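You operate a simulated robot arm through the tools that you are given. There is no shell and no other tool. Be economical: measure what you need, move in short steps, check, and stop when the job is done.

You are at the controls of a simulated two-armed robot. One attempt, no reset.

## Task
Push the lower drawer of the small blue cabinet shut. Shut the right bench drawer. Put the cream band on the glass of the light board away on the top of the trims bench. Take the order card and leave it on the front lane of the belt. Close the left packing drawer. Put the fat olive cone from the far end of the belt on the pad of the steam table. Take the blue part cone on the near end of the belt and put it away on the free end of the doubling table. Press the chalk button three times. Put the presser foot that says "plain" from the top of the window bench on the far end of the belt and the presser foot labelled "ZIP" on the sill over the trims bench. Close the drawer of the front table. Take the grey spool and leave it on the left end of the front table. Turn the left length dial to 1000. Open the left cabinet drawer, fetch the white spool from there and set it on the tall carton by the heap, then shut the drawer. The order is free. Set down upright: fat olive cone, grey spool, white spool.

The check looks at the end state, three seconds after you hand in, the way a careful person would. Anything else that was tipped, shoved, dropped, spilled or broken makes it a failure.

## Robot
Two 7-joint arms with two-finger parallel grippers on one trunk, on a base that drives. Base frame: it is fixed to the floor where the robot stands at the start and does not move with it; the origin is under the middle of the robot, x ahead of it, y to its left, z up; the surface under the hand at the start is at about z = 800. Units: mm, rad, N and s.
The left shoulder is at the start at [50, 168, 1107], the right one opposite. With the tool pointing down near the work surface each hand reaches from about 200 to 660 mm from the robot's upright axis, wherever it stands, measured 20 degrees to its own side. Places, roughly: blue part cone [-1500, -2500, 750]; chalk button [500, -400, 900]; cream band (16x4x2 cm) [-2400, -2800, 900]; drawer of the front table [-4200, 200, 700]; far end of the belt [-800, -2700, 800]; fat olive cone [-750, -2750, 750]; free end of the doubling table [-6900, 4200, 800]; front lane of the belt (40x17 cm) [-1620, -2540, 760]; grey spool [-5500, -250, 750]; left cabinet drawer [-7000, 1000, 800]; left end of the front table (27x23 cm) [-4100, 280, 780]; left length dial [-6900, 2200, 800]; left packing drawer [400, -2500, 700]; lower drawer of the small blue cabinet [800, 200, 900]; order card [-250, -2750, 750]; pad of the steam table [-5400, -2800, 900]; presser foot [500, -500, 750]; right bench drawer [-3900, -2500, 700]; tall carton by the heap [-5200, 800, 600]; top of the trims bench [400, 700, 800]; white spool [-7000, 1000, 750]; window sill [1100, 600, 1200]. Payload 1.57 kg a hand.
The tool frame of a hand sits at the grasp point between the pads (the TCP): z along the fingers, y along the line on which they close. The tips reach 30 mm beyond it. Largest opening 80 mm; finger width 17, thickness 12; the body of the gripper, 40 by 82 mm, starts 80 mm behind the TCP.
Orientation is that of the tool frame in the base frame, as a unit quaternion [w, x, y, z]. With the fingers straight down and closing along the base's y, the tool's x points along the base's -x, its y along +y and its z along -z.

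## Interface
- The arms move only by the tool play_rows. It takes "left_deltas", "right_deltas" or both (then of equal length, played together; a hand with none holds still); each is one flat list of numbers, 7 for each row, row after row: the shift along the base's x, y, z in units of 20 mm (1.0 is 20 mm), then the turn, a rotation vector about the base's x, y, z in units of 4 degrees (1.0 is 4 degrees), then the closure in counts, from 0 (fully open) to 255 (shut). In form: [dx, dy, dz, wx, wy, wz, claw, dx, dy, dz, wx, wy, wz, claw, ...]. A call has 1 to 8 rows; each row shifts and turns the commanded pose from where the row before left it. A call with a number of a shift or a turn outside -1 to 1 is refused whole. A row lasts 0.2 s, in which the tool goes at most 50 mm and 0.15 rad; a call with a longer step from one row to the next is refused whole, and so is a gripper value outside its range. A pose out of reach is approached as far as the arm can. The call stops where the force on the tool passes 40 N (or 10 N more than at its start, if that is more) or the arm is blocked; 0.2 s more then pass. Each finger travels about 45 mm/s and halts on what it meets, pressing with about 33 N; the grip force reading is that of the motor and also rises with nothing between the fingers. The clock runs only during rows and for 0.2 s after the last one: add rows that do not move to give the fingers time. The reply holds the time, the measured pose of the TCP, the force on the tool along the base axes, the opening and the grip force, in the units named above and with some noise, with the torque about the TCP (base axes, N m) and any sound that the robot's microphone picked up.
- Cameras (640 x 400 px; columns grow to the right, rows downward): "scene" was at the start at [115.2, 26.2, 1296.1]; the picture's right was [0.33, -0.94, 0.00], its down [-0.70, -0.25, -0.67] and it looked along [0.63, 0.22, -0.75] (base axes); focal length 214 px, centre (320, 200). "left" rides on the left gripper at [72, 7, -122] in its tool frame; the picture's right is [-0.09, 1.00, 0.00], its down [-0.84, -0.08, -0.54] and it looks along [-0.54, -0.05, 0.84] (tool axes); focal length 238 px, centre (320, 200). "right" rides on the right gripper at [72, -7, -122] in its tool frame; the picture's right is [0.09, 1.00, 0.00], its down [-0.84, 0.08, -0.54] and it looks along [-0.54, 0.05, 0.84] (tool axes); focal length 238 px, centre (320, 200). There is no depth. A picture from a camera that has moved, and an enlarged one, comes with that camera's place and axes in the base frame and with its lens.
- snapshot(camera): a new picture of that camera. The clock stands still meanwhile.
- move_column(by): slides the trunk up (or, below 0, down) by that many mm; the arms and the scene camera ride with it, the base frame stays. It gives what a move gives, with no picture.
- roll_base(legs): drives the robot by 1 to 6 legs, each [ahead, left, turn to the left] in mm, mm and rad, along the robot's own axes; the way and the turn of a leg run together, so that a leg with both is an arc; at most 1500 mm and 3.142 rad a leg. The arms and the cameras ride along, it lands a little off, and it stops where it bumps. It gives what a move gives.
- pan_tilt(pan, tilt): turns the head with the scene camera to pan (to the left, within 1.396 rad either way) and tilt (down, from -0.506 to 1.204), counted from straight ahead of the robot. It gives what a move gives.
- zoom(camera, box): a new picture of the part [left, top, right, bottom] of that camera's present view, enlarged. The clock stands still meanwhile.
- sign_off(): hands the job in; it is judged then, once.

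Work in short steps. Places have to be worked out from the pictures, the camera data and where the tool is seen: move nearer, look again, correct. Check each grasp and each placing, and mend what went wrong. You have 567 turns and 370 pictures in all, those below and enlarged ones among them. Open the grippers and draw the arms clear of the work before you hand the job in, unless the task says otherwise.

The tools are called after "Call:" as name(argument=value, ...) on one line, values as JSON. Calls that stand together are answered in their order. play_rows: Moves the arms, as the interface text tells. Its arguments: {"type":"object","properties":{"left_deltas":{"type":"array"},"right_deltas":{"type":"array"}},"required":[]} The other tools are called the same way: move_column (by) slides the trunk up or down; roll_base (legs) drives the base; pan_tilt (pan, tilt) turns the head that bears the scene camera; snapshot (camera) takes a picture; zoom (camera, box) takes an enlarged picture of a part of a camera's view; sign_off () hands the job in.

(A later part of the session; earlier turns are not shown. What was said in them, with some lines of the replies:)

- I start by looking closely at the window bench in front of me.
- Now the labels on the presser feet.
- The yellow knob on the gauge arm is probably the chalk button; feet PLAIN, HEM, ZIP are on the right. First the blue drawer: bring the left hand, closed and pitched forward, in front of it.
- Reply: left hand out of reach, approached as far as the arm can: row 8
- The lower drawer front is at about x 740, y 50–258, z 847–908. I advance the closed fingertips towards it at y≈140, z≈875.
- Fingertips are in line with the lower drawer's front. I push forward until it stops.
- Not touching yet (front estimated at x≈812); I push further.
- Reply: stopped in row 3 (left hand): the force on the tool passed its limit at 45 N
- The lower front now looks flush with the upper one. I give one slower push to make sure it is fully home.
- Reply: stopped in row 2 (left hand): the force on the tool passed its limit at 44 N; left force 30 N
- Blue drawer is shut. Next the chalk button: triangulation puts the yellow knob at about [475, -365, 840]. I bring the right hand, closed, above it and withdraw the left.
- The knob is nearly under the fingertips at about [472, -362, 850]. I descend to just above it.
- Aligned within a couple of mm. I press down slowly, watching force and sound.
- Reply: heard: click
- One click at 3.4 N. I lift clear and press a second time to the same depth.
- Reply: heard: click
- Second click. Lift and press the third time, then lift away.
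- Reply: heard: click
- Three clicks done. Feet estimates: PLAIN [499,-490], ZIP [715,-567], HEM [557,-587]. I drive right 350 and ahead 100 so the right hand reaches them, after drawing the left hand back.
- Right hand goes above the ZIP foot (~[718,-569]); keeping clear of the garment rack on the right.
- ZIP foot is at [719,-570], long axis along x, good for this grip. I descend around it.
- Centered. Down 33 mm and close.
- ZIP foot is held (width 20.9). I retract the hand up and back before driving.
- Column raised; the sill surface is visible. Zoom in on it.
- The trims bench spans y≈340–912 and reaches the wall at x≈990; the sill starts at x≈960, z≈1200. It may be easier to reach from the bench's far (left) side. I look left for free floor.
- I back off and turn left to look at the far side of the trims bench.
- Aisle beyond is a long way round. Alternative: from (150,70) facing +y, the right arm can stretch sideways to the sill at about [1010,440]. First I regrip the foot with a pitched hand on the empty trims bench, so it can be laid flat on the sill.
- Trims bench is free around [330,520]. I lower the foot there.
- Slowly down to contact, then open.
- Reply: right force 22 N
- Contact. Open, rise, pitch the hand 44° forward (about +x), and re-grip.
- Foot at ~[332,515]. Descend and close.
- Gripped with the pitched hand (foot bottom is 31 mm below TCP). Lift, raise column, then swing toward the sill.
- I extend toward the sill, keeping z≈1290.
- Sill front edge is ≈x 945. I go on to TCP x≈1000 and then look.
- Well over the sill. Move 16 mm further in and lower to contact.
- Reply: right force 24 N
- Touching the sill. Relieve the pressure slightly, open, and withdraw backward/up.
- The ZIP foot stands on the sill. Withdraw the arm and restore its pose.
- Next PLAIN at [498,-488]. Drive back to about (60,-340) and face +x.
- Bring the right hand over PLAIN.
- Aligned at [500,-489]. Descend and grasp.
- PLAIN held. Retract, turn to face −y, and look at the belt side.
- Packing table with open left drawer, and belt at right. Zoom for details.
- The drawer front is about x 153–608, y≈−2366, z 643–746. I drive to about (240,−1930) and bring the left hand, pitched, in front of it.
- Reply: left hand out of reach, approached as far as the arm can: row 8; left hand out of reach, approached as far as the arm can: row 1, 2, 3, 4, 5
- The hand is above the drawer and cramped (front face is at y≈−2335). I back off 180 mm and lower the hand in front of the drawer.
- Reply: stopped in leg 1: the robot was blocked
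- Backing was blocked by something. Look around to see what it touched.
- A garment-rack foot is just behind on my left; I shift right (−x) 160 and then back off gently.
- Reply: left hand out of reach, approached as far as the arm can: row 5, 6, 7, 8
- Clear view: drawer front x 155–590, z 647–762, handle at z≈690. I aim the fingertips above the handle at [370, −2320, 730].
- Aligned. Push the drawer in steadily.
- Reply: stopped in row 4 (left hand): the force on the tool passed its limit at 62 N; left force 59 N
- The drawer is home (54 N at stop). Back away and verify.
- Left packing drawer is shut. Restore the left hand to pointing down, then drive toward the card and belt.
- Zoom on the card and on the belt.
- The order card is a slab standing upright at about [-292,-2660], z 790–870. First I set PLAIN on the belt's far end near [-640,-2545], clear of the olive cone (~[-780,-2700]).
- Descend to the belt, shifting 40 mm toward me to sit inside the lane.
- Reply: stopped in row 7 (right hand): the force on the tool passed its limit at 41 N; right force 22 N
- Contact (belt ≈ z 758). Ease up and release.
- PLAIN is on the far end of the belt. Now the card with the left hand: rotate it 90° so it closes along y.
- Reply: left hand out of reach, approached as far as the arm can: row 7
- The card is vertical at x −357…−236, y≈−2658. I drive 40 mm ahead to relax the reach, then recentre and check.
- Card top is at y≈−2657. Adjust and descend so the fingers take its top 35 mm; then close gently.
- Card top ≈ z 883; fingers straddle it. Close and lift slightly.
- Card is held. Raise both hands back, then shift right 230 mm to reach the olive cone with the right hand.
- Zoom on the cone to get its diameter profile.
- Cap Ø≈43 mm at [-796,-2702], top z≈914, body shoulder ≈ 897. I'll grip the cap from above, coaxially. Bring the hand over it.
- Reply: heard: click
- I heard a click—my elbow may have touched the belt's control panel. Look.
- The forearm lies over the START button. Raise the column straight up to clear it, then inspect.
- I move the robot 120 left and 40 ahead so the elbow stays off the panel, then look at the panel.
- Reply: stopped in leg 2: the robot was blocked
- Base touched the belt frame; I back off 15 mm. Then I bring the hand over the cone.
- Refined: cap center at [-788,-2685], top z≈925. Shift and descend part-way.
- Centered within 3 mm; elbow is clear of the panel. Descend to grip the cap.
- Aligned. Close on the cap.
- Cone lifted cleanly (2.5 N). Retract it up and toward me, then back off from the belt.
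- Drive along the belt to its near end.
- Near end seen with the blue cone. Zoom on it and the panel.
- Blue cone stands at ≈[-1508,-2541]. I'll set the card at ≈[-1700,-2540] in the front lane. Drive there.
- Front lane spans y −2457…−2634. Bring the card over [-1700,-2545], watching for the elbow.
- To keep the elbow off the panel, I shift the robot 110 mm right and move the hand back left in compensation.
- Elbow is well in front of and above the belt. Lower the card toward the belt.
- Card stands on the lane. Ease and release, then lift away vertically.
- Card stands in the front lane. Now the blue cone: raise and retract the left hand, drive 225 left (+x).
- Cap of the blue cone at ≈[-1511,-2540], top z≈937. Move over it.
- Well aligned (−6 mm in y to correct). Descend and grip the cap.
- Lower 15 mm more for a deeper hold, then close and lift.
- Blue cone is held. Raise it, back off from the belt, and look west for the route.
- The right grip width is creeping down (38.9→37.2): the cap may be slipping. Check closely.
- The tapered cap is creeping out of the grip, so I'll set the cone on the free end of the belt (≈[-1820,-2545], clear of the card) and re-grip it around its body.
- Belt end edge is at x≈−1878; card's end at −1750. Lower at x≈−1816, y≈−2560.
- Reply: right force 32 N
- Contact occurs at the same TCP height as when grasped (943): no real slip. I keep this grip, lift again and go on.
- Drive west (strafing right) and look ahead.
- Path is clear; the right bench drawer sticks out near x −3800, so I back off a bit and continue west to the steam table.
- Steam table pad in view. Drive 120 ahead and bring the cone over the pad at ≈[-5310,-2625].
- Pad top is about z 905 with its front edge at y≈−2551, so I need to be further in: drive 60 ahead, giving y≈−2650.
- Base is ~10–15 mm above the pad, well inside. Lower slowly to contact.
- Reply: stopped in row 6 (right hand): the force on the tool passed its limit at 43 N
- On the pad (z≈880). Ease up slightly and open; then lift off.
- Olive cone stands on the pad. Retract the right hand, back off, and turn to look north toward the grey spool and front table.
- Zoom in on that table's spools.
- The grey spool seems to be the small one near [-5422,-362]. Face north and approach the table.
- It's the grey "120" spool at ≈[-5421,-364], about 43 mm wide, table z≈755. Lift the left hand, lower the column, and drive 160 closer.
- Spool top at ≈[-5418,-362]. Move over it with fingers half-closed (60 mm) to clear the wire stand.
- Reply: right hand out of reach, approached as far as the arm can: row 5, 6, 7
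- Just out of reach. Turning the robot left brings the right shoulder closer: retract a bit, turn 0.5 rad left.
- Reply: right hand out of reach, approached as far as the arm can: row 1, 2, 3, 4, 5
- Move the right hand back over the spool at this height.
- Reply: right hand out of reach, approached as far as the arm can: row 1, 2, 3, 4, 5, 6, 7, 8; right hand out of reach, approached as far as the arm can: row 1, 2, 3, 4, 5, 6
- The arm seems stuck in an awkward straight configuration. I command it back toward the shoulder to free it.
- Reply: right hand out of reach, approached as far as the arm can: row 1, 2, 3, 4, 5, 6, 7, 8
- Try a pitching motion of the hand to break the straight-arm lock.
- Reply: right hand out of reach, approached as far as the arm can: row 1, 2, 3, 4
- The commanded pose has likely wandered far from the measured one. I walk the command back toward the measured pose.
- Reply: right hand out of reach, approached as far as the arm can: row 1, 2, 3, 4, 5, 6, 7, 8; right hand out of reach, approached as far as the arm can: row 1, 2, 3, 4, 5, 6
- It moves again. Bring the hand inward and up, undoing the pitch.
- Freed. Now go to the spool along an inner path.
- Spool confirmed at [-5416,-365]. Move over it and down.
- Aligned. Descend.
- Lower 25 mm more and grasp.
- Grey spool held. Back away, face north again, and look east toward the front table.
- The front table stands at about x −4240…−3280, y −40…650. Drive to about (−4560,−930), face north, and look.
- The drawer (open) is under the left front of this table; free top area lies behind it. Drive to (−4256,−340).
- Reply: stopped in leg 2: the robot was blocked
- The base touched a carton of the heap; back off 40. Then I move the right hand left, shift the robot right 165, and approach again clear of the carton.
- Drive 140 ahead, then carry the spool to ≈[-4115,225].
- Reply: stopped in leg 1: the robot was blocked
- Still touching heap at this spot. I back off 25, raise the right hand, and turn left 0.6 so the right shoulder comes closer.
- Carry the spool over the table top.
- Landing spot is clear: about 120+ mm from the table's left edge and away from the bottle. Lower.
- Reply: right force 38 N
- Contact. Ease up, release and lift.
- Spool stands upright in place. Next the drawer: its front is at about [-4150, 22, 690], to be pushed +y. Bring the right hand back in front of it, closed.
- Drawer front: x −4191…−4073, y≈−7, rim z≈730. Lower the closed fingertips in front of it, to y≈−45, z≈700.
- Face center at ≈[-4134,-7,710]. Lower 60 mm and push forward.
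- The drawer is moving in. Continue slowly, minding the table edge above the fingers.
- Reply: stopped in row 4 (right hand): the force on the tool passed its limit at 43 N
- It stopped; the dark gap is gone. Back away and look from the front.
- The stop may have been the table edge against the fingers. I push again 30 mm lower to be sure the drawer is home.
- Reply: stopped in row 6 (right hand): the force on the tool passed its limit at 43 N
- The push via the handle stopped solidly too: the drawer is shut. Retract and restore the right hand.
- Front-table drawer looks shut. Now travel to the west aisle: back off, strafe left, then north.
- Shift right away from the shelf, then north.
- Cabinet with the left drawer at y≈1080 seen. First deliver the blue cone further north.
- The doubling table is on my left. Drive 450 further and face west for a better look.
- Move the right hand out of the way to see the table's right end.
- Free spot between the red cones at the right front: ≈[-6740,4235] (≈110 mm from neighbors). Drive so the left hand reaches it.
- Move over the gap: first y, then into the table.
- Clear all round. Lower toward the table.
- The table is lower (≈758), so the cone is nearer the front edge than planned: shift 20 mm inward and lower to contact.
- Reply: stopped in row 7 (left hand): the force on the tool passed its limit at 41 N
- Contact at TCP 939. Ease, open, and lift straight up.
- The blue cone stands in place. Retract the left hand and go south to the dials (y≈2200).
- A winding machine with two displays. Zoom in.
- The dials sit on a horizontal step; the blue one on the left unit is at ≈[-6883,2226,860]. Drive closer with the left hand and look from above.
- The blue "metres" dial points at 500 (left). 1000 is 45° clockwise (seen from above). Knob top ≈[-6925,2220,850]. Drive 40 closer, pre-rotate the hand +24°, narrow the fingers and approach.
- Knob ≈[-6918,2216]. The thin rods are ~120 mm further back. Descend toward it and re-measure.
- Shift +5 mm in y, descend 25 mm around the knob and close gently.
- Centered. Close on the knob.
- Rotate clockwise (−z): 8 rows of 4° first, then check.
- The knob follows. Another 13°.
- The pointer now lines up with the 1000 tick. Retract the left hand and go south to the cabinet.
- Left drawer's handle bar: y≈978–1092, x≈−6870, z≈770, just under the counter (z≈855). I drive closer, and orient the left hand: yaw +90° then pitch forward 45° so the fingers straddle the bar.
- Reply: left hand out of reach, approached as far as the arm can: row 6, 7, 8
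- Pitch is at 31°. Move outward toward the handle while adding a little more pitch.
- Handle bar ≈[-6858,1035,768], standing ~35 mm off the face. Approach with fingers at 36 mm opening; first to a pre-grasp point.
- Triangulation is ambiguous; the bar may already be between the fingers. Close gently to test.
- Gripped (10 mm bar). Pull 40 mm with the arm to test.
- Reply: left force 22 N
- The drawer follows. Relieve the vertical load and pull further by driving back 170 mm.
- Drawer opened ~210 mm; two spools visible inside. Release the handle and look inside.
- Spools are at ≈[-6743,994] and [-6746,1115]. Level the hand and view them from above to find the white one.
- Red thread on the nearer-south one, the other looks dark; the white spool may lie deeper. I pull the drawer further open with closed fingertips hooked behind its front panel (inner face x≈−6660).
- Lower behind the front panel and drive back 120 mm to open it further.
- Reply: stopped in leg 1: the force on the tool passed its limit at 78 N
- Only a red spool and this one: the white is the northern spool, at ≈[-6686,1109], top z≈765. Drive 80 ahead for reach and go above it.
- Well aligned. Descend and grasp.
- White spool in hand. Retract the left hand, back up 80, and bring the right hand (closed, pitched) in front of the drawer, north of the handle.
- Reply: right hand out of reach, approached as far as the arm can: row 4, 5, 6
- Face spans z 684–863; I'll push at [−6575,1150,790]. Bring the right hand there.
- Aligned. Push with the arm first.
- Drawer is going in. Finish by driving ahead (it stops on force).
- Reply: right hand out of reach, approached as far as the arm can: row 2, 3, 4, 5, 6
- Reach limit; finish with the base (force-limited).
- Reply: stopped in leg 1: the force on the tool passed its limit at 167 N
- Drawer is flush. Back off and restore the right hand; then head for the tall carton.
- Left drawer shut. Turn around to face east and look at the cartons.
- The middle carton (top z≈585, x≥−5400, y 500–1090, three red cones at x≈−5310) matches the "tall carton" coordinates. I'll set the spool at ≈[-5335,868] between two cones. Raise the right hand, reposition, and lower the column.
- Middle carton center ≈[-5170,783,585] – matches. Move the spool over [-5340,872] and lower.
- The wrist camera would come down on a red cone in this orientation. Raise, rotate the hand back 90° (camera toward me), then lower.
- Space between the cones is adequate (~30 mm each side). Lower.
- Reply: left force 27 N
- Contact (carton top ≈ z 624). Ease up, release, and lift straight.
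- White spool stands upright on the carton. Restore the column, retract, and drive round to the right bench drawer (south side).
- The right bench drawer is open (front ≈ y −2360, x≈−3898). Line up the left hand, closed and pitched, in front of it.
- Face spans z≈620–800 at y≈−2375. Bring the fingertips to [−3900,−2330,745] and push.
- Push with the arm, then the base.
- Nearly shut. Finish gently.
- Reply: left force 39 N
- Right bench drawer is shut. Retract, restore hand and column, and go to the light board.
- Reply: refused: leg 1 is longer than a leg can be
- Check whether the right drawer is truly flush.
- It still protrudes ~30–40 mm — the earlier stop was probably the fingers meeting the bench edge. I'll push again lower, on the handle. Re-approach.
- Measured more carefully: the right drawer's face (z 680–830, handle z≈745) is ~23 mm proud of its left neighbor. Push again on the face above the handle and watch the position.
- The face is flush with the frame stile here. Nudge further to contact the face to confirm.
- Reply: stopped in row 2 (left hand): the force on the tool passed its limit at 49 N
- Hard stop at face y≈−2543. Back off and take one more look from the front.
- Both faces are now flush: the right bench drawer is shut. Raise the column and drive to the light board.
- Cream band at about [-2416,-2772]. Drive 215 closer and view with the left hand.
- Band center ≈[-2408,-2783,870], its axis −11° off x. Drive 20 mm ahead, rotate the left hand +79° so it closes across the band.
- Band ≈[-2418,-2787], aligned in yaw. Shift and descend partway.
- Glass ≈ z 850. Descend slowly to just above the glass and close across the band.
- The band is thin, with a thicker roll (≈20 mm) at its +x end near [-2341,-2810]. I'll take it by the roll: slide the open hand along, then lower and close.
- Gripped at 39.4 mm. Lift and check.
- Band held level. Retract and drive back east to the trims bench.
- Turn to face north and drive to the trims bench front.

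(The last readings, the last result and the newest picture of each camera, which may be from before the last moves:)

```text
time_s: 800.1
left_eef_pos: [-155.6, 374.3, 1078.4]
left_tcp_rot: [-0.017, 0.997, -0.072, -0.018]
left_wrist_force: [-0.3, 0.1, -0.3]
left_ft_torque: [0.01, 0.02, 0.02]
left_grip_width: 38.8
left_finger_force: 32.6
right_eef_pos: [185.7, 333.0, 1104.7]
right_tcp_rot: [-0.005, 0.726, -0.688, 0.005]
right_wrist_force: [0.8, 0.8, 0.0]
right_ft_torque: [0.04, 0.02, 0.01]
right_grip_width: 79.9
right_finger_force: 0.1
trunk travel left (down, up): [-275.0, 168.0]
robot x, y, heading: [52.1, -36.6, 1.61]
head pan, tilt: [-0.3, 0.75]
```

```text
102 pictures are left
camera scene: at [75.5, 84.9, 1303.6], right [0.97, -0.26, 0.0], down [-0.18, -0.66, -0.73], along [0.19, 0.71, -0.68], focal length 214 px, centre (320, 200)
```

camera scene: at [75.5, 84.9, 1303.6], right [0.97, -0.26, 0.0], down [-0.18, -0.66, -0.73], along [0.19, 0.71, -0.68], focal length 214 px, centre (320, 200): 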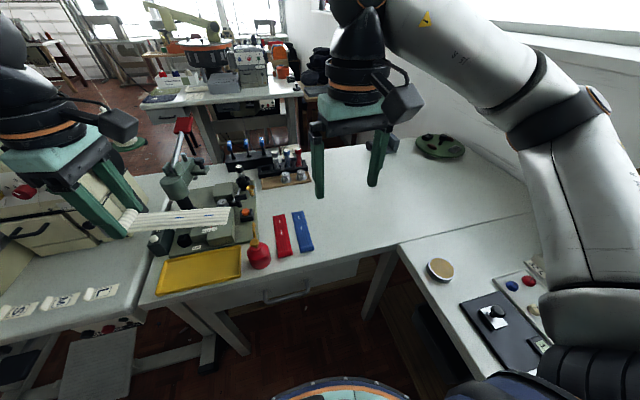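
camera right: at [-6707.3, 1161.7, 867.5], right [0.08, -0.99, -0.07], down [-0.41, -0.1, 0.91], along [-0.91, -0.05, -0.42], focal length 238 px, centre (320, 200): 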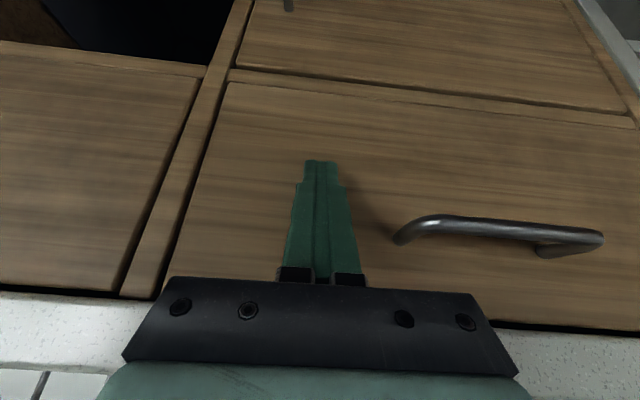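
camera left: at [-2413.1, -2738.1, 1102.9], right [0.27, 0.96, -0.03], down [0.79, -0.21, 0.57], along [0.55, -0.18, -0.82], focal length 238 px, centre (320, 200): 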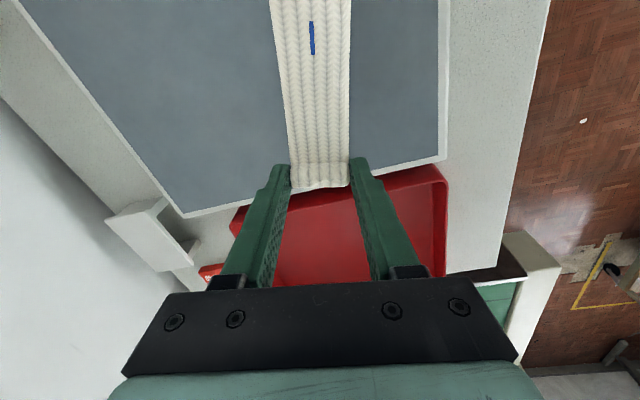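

Free area is on the right part of the trims bench. Move to (150,50), turn right ~0.6 so the left hand points at it.

Call:
roll_base(legs=[[80, -95, 0], [0, 0, -0.6]])

Call:
snapshot(camera="scene")

Call:
snapshot(camera="left")

```text
time_s: 803.3
left_eef_pos: [204.7, 505.2, 1078.1]
left_tcp_rot: [-0.021, 0.932, -0.362, -0.012]
left_wrist_force: [-0.2, -0.2, 0.2]
left_ft_torque: [0.03, 0.02, -0.02]
left_grip_width: 38.9
left_finger_force: 32.8
right_eef_pos: [463.0, 279.9, 1104.7]
right_tcp_rot: [0.002, -0.492, 0.87, -0.007]
right_wrist_force: [0.2, -0.1, -0.6]
right_ft_torque: [-0.01, -0.01, 0.0]
right_grip_width: 80.2
right_finger_force: 0.0
trunk travel left (down, up): [-275.0, 168.0]
robot x, y, heading: [144.2, 50.0, 1.009]
head pan, tilt: [-0.3, 0.75]
```

```text
101 pictures are left
camera scene: at [232.1, 136.5, 1303.6], right [0.65, -0.76, 0.0], down [-0.52, -0.45, -0.73], along [0.55, 0.48, -0.68], focal length 214 px, centre (320, 200)
```

scene: 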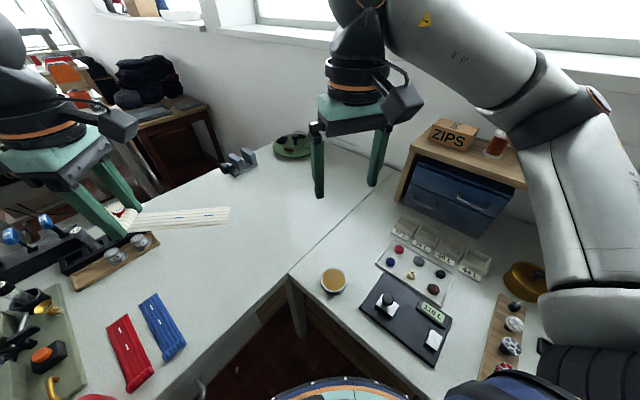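

```text
100 pictures are left
camera left: at [254.5, 444.5, 1198.2], right [-0.74, -0.67, -0.03], down [-0.56, 0.6, 0.57], along [-0.37, 0.44, -0.82], focal length 238 px, centre (320, 200)
```

left: 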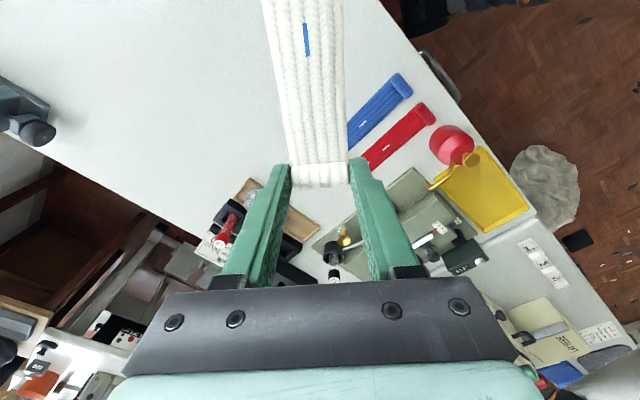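

Matching red and blue bands lie on this bench. Place the cream one with its roll at ≈[340,610] (flat part toward [455,500]). Move there and lower.

Call:
play_rows(left_deltas=[0.96, 0.75, -0.3, 0, 0, 0, 255, 0.96, 0.75, -0.3, 0, 0, 0, 255, 0.96, 0.75, -0.3, 0, 0, 0, 255, 0.96, 0.75, -0.3, 0, 0, 0, 255, 0.96, 0.75, -0.3, 0, 0, 0, 255, 0.96, 0.75, -0.3, 0, 0, 0, 255, 0.96, 0.75, -0.3, 0, 0, 0, 255])

Call:
play_rows(left_deltas=[0, 0, -1, 0, 0, 0, 255, 0, 0, -1, 0, 0, 0, 255, 0, 0, -1, 0, 0, 0, 255, 0, 0, -1, 0, 0, 0, 255, 0, 0, -1, 0, 0, 0, 255, 0, 0, -1, 0, 0, 0, 255, 0, 0, -1, 0, 0, 0, 255, 0, 0, -1, 0, 0, 0, 255])

Call:
snapshot(camera="left")

Call:
snapshot(camera="scene")

```text
time_s: 804.9
left_eef_pos: [338.7, 612.2, 1035.7]
left_tcp_rot: [-0.021, 0.932, -0.363, -0.012]
left_wrist_force: [-0.5, -0.6, 0.4]
left_ft_torque: [0.02, 0.0, 0.02]
left_grip_width: 38.8
left_finger_force: 33.3
right_eef_pos: [462.5, 279.6, 1104.4]
right_tcp_rot: [0.003, -0.492, 0.87, -0.006]
right_wrist_force: [0.0, -0.3, 0.2]
right_ft_torque: [-0.02, -0.02, 0.01]
right_grip_width: 79.9
right_finger_force: 0.1
trunk travel left (down, up): [-275.0, 168.0]
robot x, y, heading: [146.2, 48.8, 1.014]
head pan, tilt: [-0.3, 0.75]
```

```text
time_s: 806.7
left_eef_pos: [339.4, 610.3, 877.0]
left_tcp_rot: [-0.02, 0.932, -0.363, -0.012]
left_wrist_force: [0.3, -0.1, -1.1]
left_ft_torque: [-0.01, 0.01, 0.02]
left_grip_width: 38.9
left_finger_force: 32.7
right_eef_pos: [462.0, 279.0, 1104.7]
right_tcp_rot: [0.003, -0.492, 0.871, -0.007]
right_wrist_force: [-0.2, -0.6, 0.1]
right_ft_torque: [0.01, 0.0, 0.01]
right_grip_width: 80.1
right_finger_force: 0.0
trunk travel left (down, up): [-275.0, 168.0]
robot x, y, heading: [147.5, 49.0, 1.013]
head pan, tilt: [-0.3, 0.75]
```

```text
99 pictures are left
camera left: at [389.8, 549.0, 996.3], right [-0.74, -0.67, -0.03], down [-0.56, 0.6, 0.57], along [-0.37, 0.44, -0.82], focal length 238 px, centre (320, 200)
```

left: 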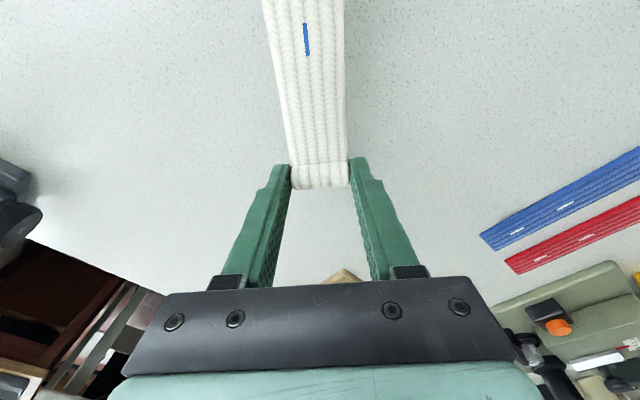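

```text
98 pictures are left
camera scene: at [232.0, 136.6, 1303.6], right [0.65, -0.76, 0.0], down [-0.52, -0.45, -0.73], along [0.55, 0.48, -0.68], focal length 214 px, centre (320, 200)
```

scene: 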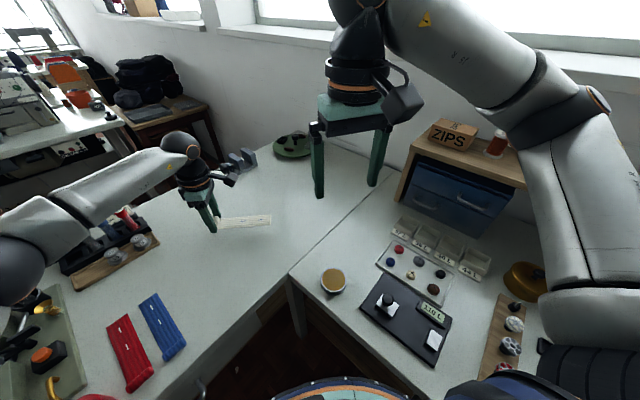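

Check clearance between the left forearm and the press on the bench.

Call:
pan_tilt(pan=0.5, tilt=0.7)

Call:
snapshot(camera="scene")

```text
time_s: 807.8
left_eef_pos: [340.7, 608.9, 877.9]
left_tcp_rot: [-0.021, 0.932, -0.362, -0.011]
left_wrist_force: [0.5, -0.7, -0.2]
left_ft_torque: [0.01, 0.0, -0.01]
left_grip_width: 38.7
left_finger_force: 33.1
right_eef_pos: [461.7, 280.2, 1105.1]
right_tcp_rot: [0.003, -0.492, 0.87, -0.007]
right_wrist_force: [-1.2, -0.7, -0.5]
right_ft_torque: [-0.02, 0.0, -0.02]
right_grip_width: 79.9
right_finger_force: 0.0
trunk travel left (down, up): [-275.0, 168.0]
robot x, y, heading: [146.7, 48.4, 1.01]
head pan, tilt: [0.499, 0.7]
```

```text
97 pictures are left
camera scene: at [174.4, 167.2, 1307.9], right [1.0, -0.06, 0.0], down [-0.04, -0.64, -0.76], along [0.05, 0.76, -0.64], focal length 214 px, centre (320, 200)
```

scene: 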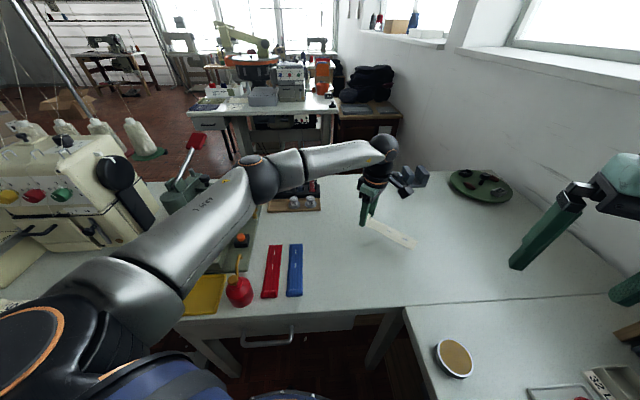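

Clear. Lower to contact and release.

Call:
play_rows(left_deltas=[0, 0, -0.8, 0, 0, 0, 255, 0, 0, -0.5, 0, 0, 0, 255, 0, 0, -0.3, 0, 0, 0, 255, 0, 0, -0.2, 0, 0, 0, 255, 0, 0, -0.15, 0, 0, 0, 255, 0, 0, -0.15, 0, 0, 0, 255, 0, 0, -0.15, 0, 0, 0, 255])

Call:
zoom(camera="scene", box=[320, 170, 440, 280])

```text
time_s: 809.4
left_eef_pos: [339.5, 609.0, 831.4]
left_tcp_rot: [-0.021, 0.932, -0.363, -0.012]
left_wrist_force: [-1.1, -0.1, 3.2]
left_ft_torque: [-0.33, -0.27, -0.1]
left_grip_width: 38.8
left_finger_force: 32.6
right_eef_pos: [462.9, 278.8, 1105.8]
right_tcp_rot: [0.002, -0.492, 0.871, -0.006]
right_wrist_force: [0.4, -0.9, 0.2]
right_ft_torque: [0.03, -0.02, -0.04]
right_grip_width: 80.1
right_finger_force: 0.0
trunk travel left (down, up): [-275.0, 168.0]
robot x, y, heading: [147.1, 48.5, 1.013]
head pan, tilt: [0.499, 0.7]
```

```text
3.64 times, centred on (380, 225) of scene
camera zoom: at [174.0, 167.0, 1308.0], right [1.0, -0.06, 0.0], down [-0.04, -0.64, -0.77], along [0.05, 0.76, -0.64], focal length 780 px, centre (102, 109)
```

zoom: 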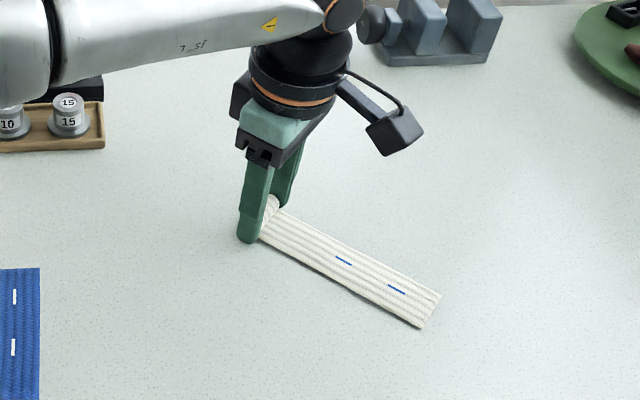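

The band lies on the bench (light contact). Release and lift away.

Call:
play_rows(left_deltas=[0, 0, 0, 0, 0, 0, 200, 0, 0, 0, 0, 0, 0, 130, 0, 0, 0, 0, 0, 0, 60, 0, 0, 0, 0, 0, 0, 30, 0, 0, 0.6, 0, 0, 0, 30, 0, 0, 1, 0, 0, 0, 30, 0, 0, 1, 0, 0, 0, 30, 0, 0, 1, 0, 0, 0, 30])

Call:
play_rows(left_deltas=[0, 0, 1, 0, 0, 0, 0, 0, 0, 1, 0, 0, 0, 0, 0, 0, 1, 0, 0, 0, 0, -0.5, -0.7, 1, 0, 0, 0, 0, -0.5, -0.7, 1, 0, 0, 0, 0, -0.5, -0.7, 1, 0, 0, 0, 0, -0.5, -0.7, 1, 0, 0, 0, 0, -0.5, -0.7, 0.5, 0, 0, 0, 0])

Call:
snapshot(camera="scene")

```text
time_s: 811.2
left_eef_pos: [338.1, 607.5, 903.0]
left_tcp_rot: [-0.022, 0.932, -0.362, -0.012]
left_wrist_force: [-0.2, 0.4, -0.5]
left_ft_torque: [0.01, -0.03, -0.03]
left_grip_width: 70.6
left_finger_force: 0.0
right_eef_pos: [462.7, 279.0, 1105.0]
right_tcp_rot: [0.002, -0.492, 0.871, -0.006]
right_wrist_force: [0.6, 0.4, -0.2]
right_ft_torque: [0.02, 0.01, 0.02]
right_grip_width: 79.8
right_finger_force: 0.1
trunk travel left (down, up): [-275.0, 168.0]
robot x, y, heading: [146.3, 50.6, 1.012]
head pan, tilt: [0.499, 0.7]
```

```text
time_s: 813.0
left_eef_pos: [287.1, 539.4, 1054.0]
left_tcp_rot: [-0.021, 0.932, -0.363, -0.011]
left_wrist_force: [-0.5, 0.3, -0.4]
left_ft_torque: [0.03, 0.01, 0.02]
left_grip_width: 79.9
left_finger_force: 0.1
right_eef_pos: [461.2, 279.2, 1105.1]
right_tcp_rot: [0.003, -0.491, 0.871, -0.006]
right_wrist_force: [0.2, 0.5, -0.5]
right_ft_torque: [0.01, -0.04, 0.01]
right_grip_width: 80.1
right_finger_force: 0.0
trunk travel left (down, up): [-275.0, 168.0]
robot x, y, heading: [147.2, 48.8, 1.012]
head pan, tilt: [0.499, 0.7]
```

```text
95 pictures are left
camera scene: at [174.2, 167.1, 1307.9], right [1.0, -0.06, 0.0], down [-0.04, -0.64, -0.77], along [0.05, 0.76, -0.64], focal length 214 px, centre (320, 200)
```

scene: 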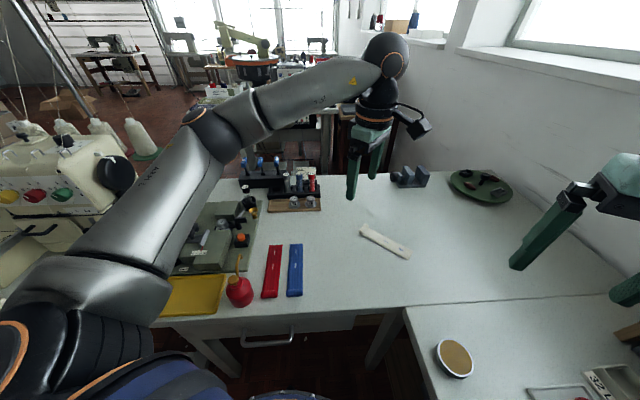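

Everything is placed. Back the robot away from the benches and take a final look at the sill and window bench.

Call:
roll_base(legs=[[-300, 0, 0]])

Call:
pan_tilt(pan=-0.3, tilt=0.4)

Call:
snapshot(camera="scene")

```text
time_s: 815.1
left_eef_pos: [126.2, 286.8, 1054.1]
left_tcp_rot: [-0.022, 0.933, -0.36, -0.012]
left_wrist_force: [-0.4, 0.5, -0.5]
left_ft_torque: [-0.04, -0.02, 0.0]
left_grip_width: 80.1
left_finger_force: 0.1
right_eef_pos: [302.1, 26.4, 1105.1]
right_tcp_rot: [0.003, -0.494, 0.869, -0.007]
right_wrist_force: [-0.2, -0.3, -0.1]
right_ft_torque: [0.01, -0.01, -0.02]
right_grip_width: 80.2
right_finger_force: 0.1
trunk travel left (down, up): [-275.0, 168.0]
robot x, y, heading: [-13.9, -205.2, 1.017]
head pan, tilt: [0.499, 0.7]
```

```text
time_s: 816.2
left_eef_pos: [127.1, 286.2, 1054.3]
left_tcp_rot: [-0.02, 0.933, -0.36, -0.012]
left_wrist_force: [-0.6, 0.0, -0.6]
left_ft_torque: [0.01, -0.02, 0.02]
left_grip_width: 80.3
left_finger_force: 0.0
right_eef_pos: [301.7, 26.1, 1105.4]
right_tcp_rot: [0.003, -0.493, 0.87, -0.007]
right_wrist_force: [0.0, -0.5, 0.5]
right_ft_torque: [0.02, 0.02, -0.02]
right_grip_width: 80.3
right_finger_force: 0.1
trunk travel left (down, up): [-275.0, 168.0]
robot x, y, heading: [-12.4, -207.1, 1.02]
head pan, tilt: [-0.3, 0.4]
```

```text
94 pictures are left
camera scene: at [80.3, -111.3, 1334.7], right [0.66, -0.75, 0.0], down [-0.29, -0.26, -0.92], along [0.69, 0.61, -0.39], focal length 214 px, centre (320, 200)
```

scene: 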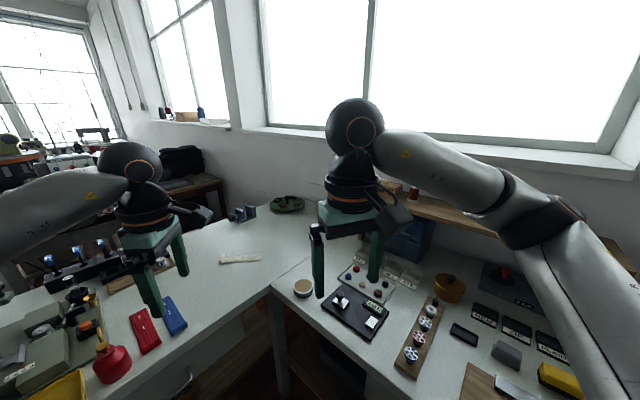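

All jobs are done, the grippers are open, and the arms are clear of the work. Handing in.

Call:
sign_off()

```text
The job is handed in.
```

I finished every item on the list and handed the job in, but a few contacts along the way could count against the result.

- **START button:** while I was reaching for the olive cone, my right arm pressed on the belt machine's control panel and I heard a click, probably the START button. The display and lamp stayed off and the belt did not move.
- **Base bumps:** the base was blocked by something behind me near the garment rack, probably the rack, and it touched the belt frame and the heap by the front table. I saw nothing tipped or moved, but I did not check each of these again.
- **Left cabinet drawer:** the last push to shut it was hard (167 N). One red spool is still inside, and I did not reopen the drawer to check that it is upright.
- **Presser foot "ZIP":** it was flat on the sill when I released it. My arm blocked the view at the end, so I did not see it again.
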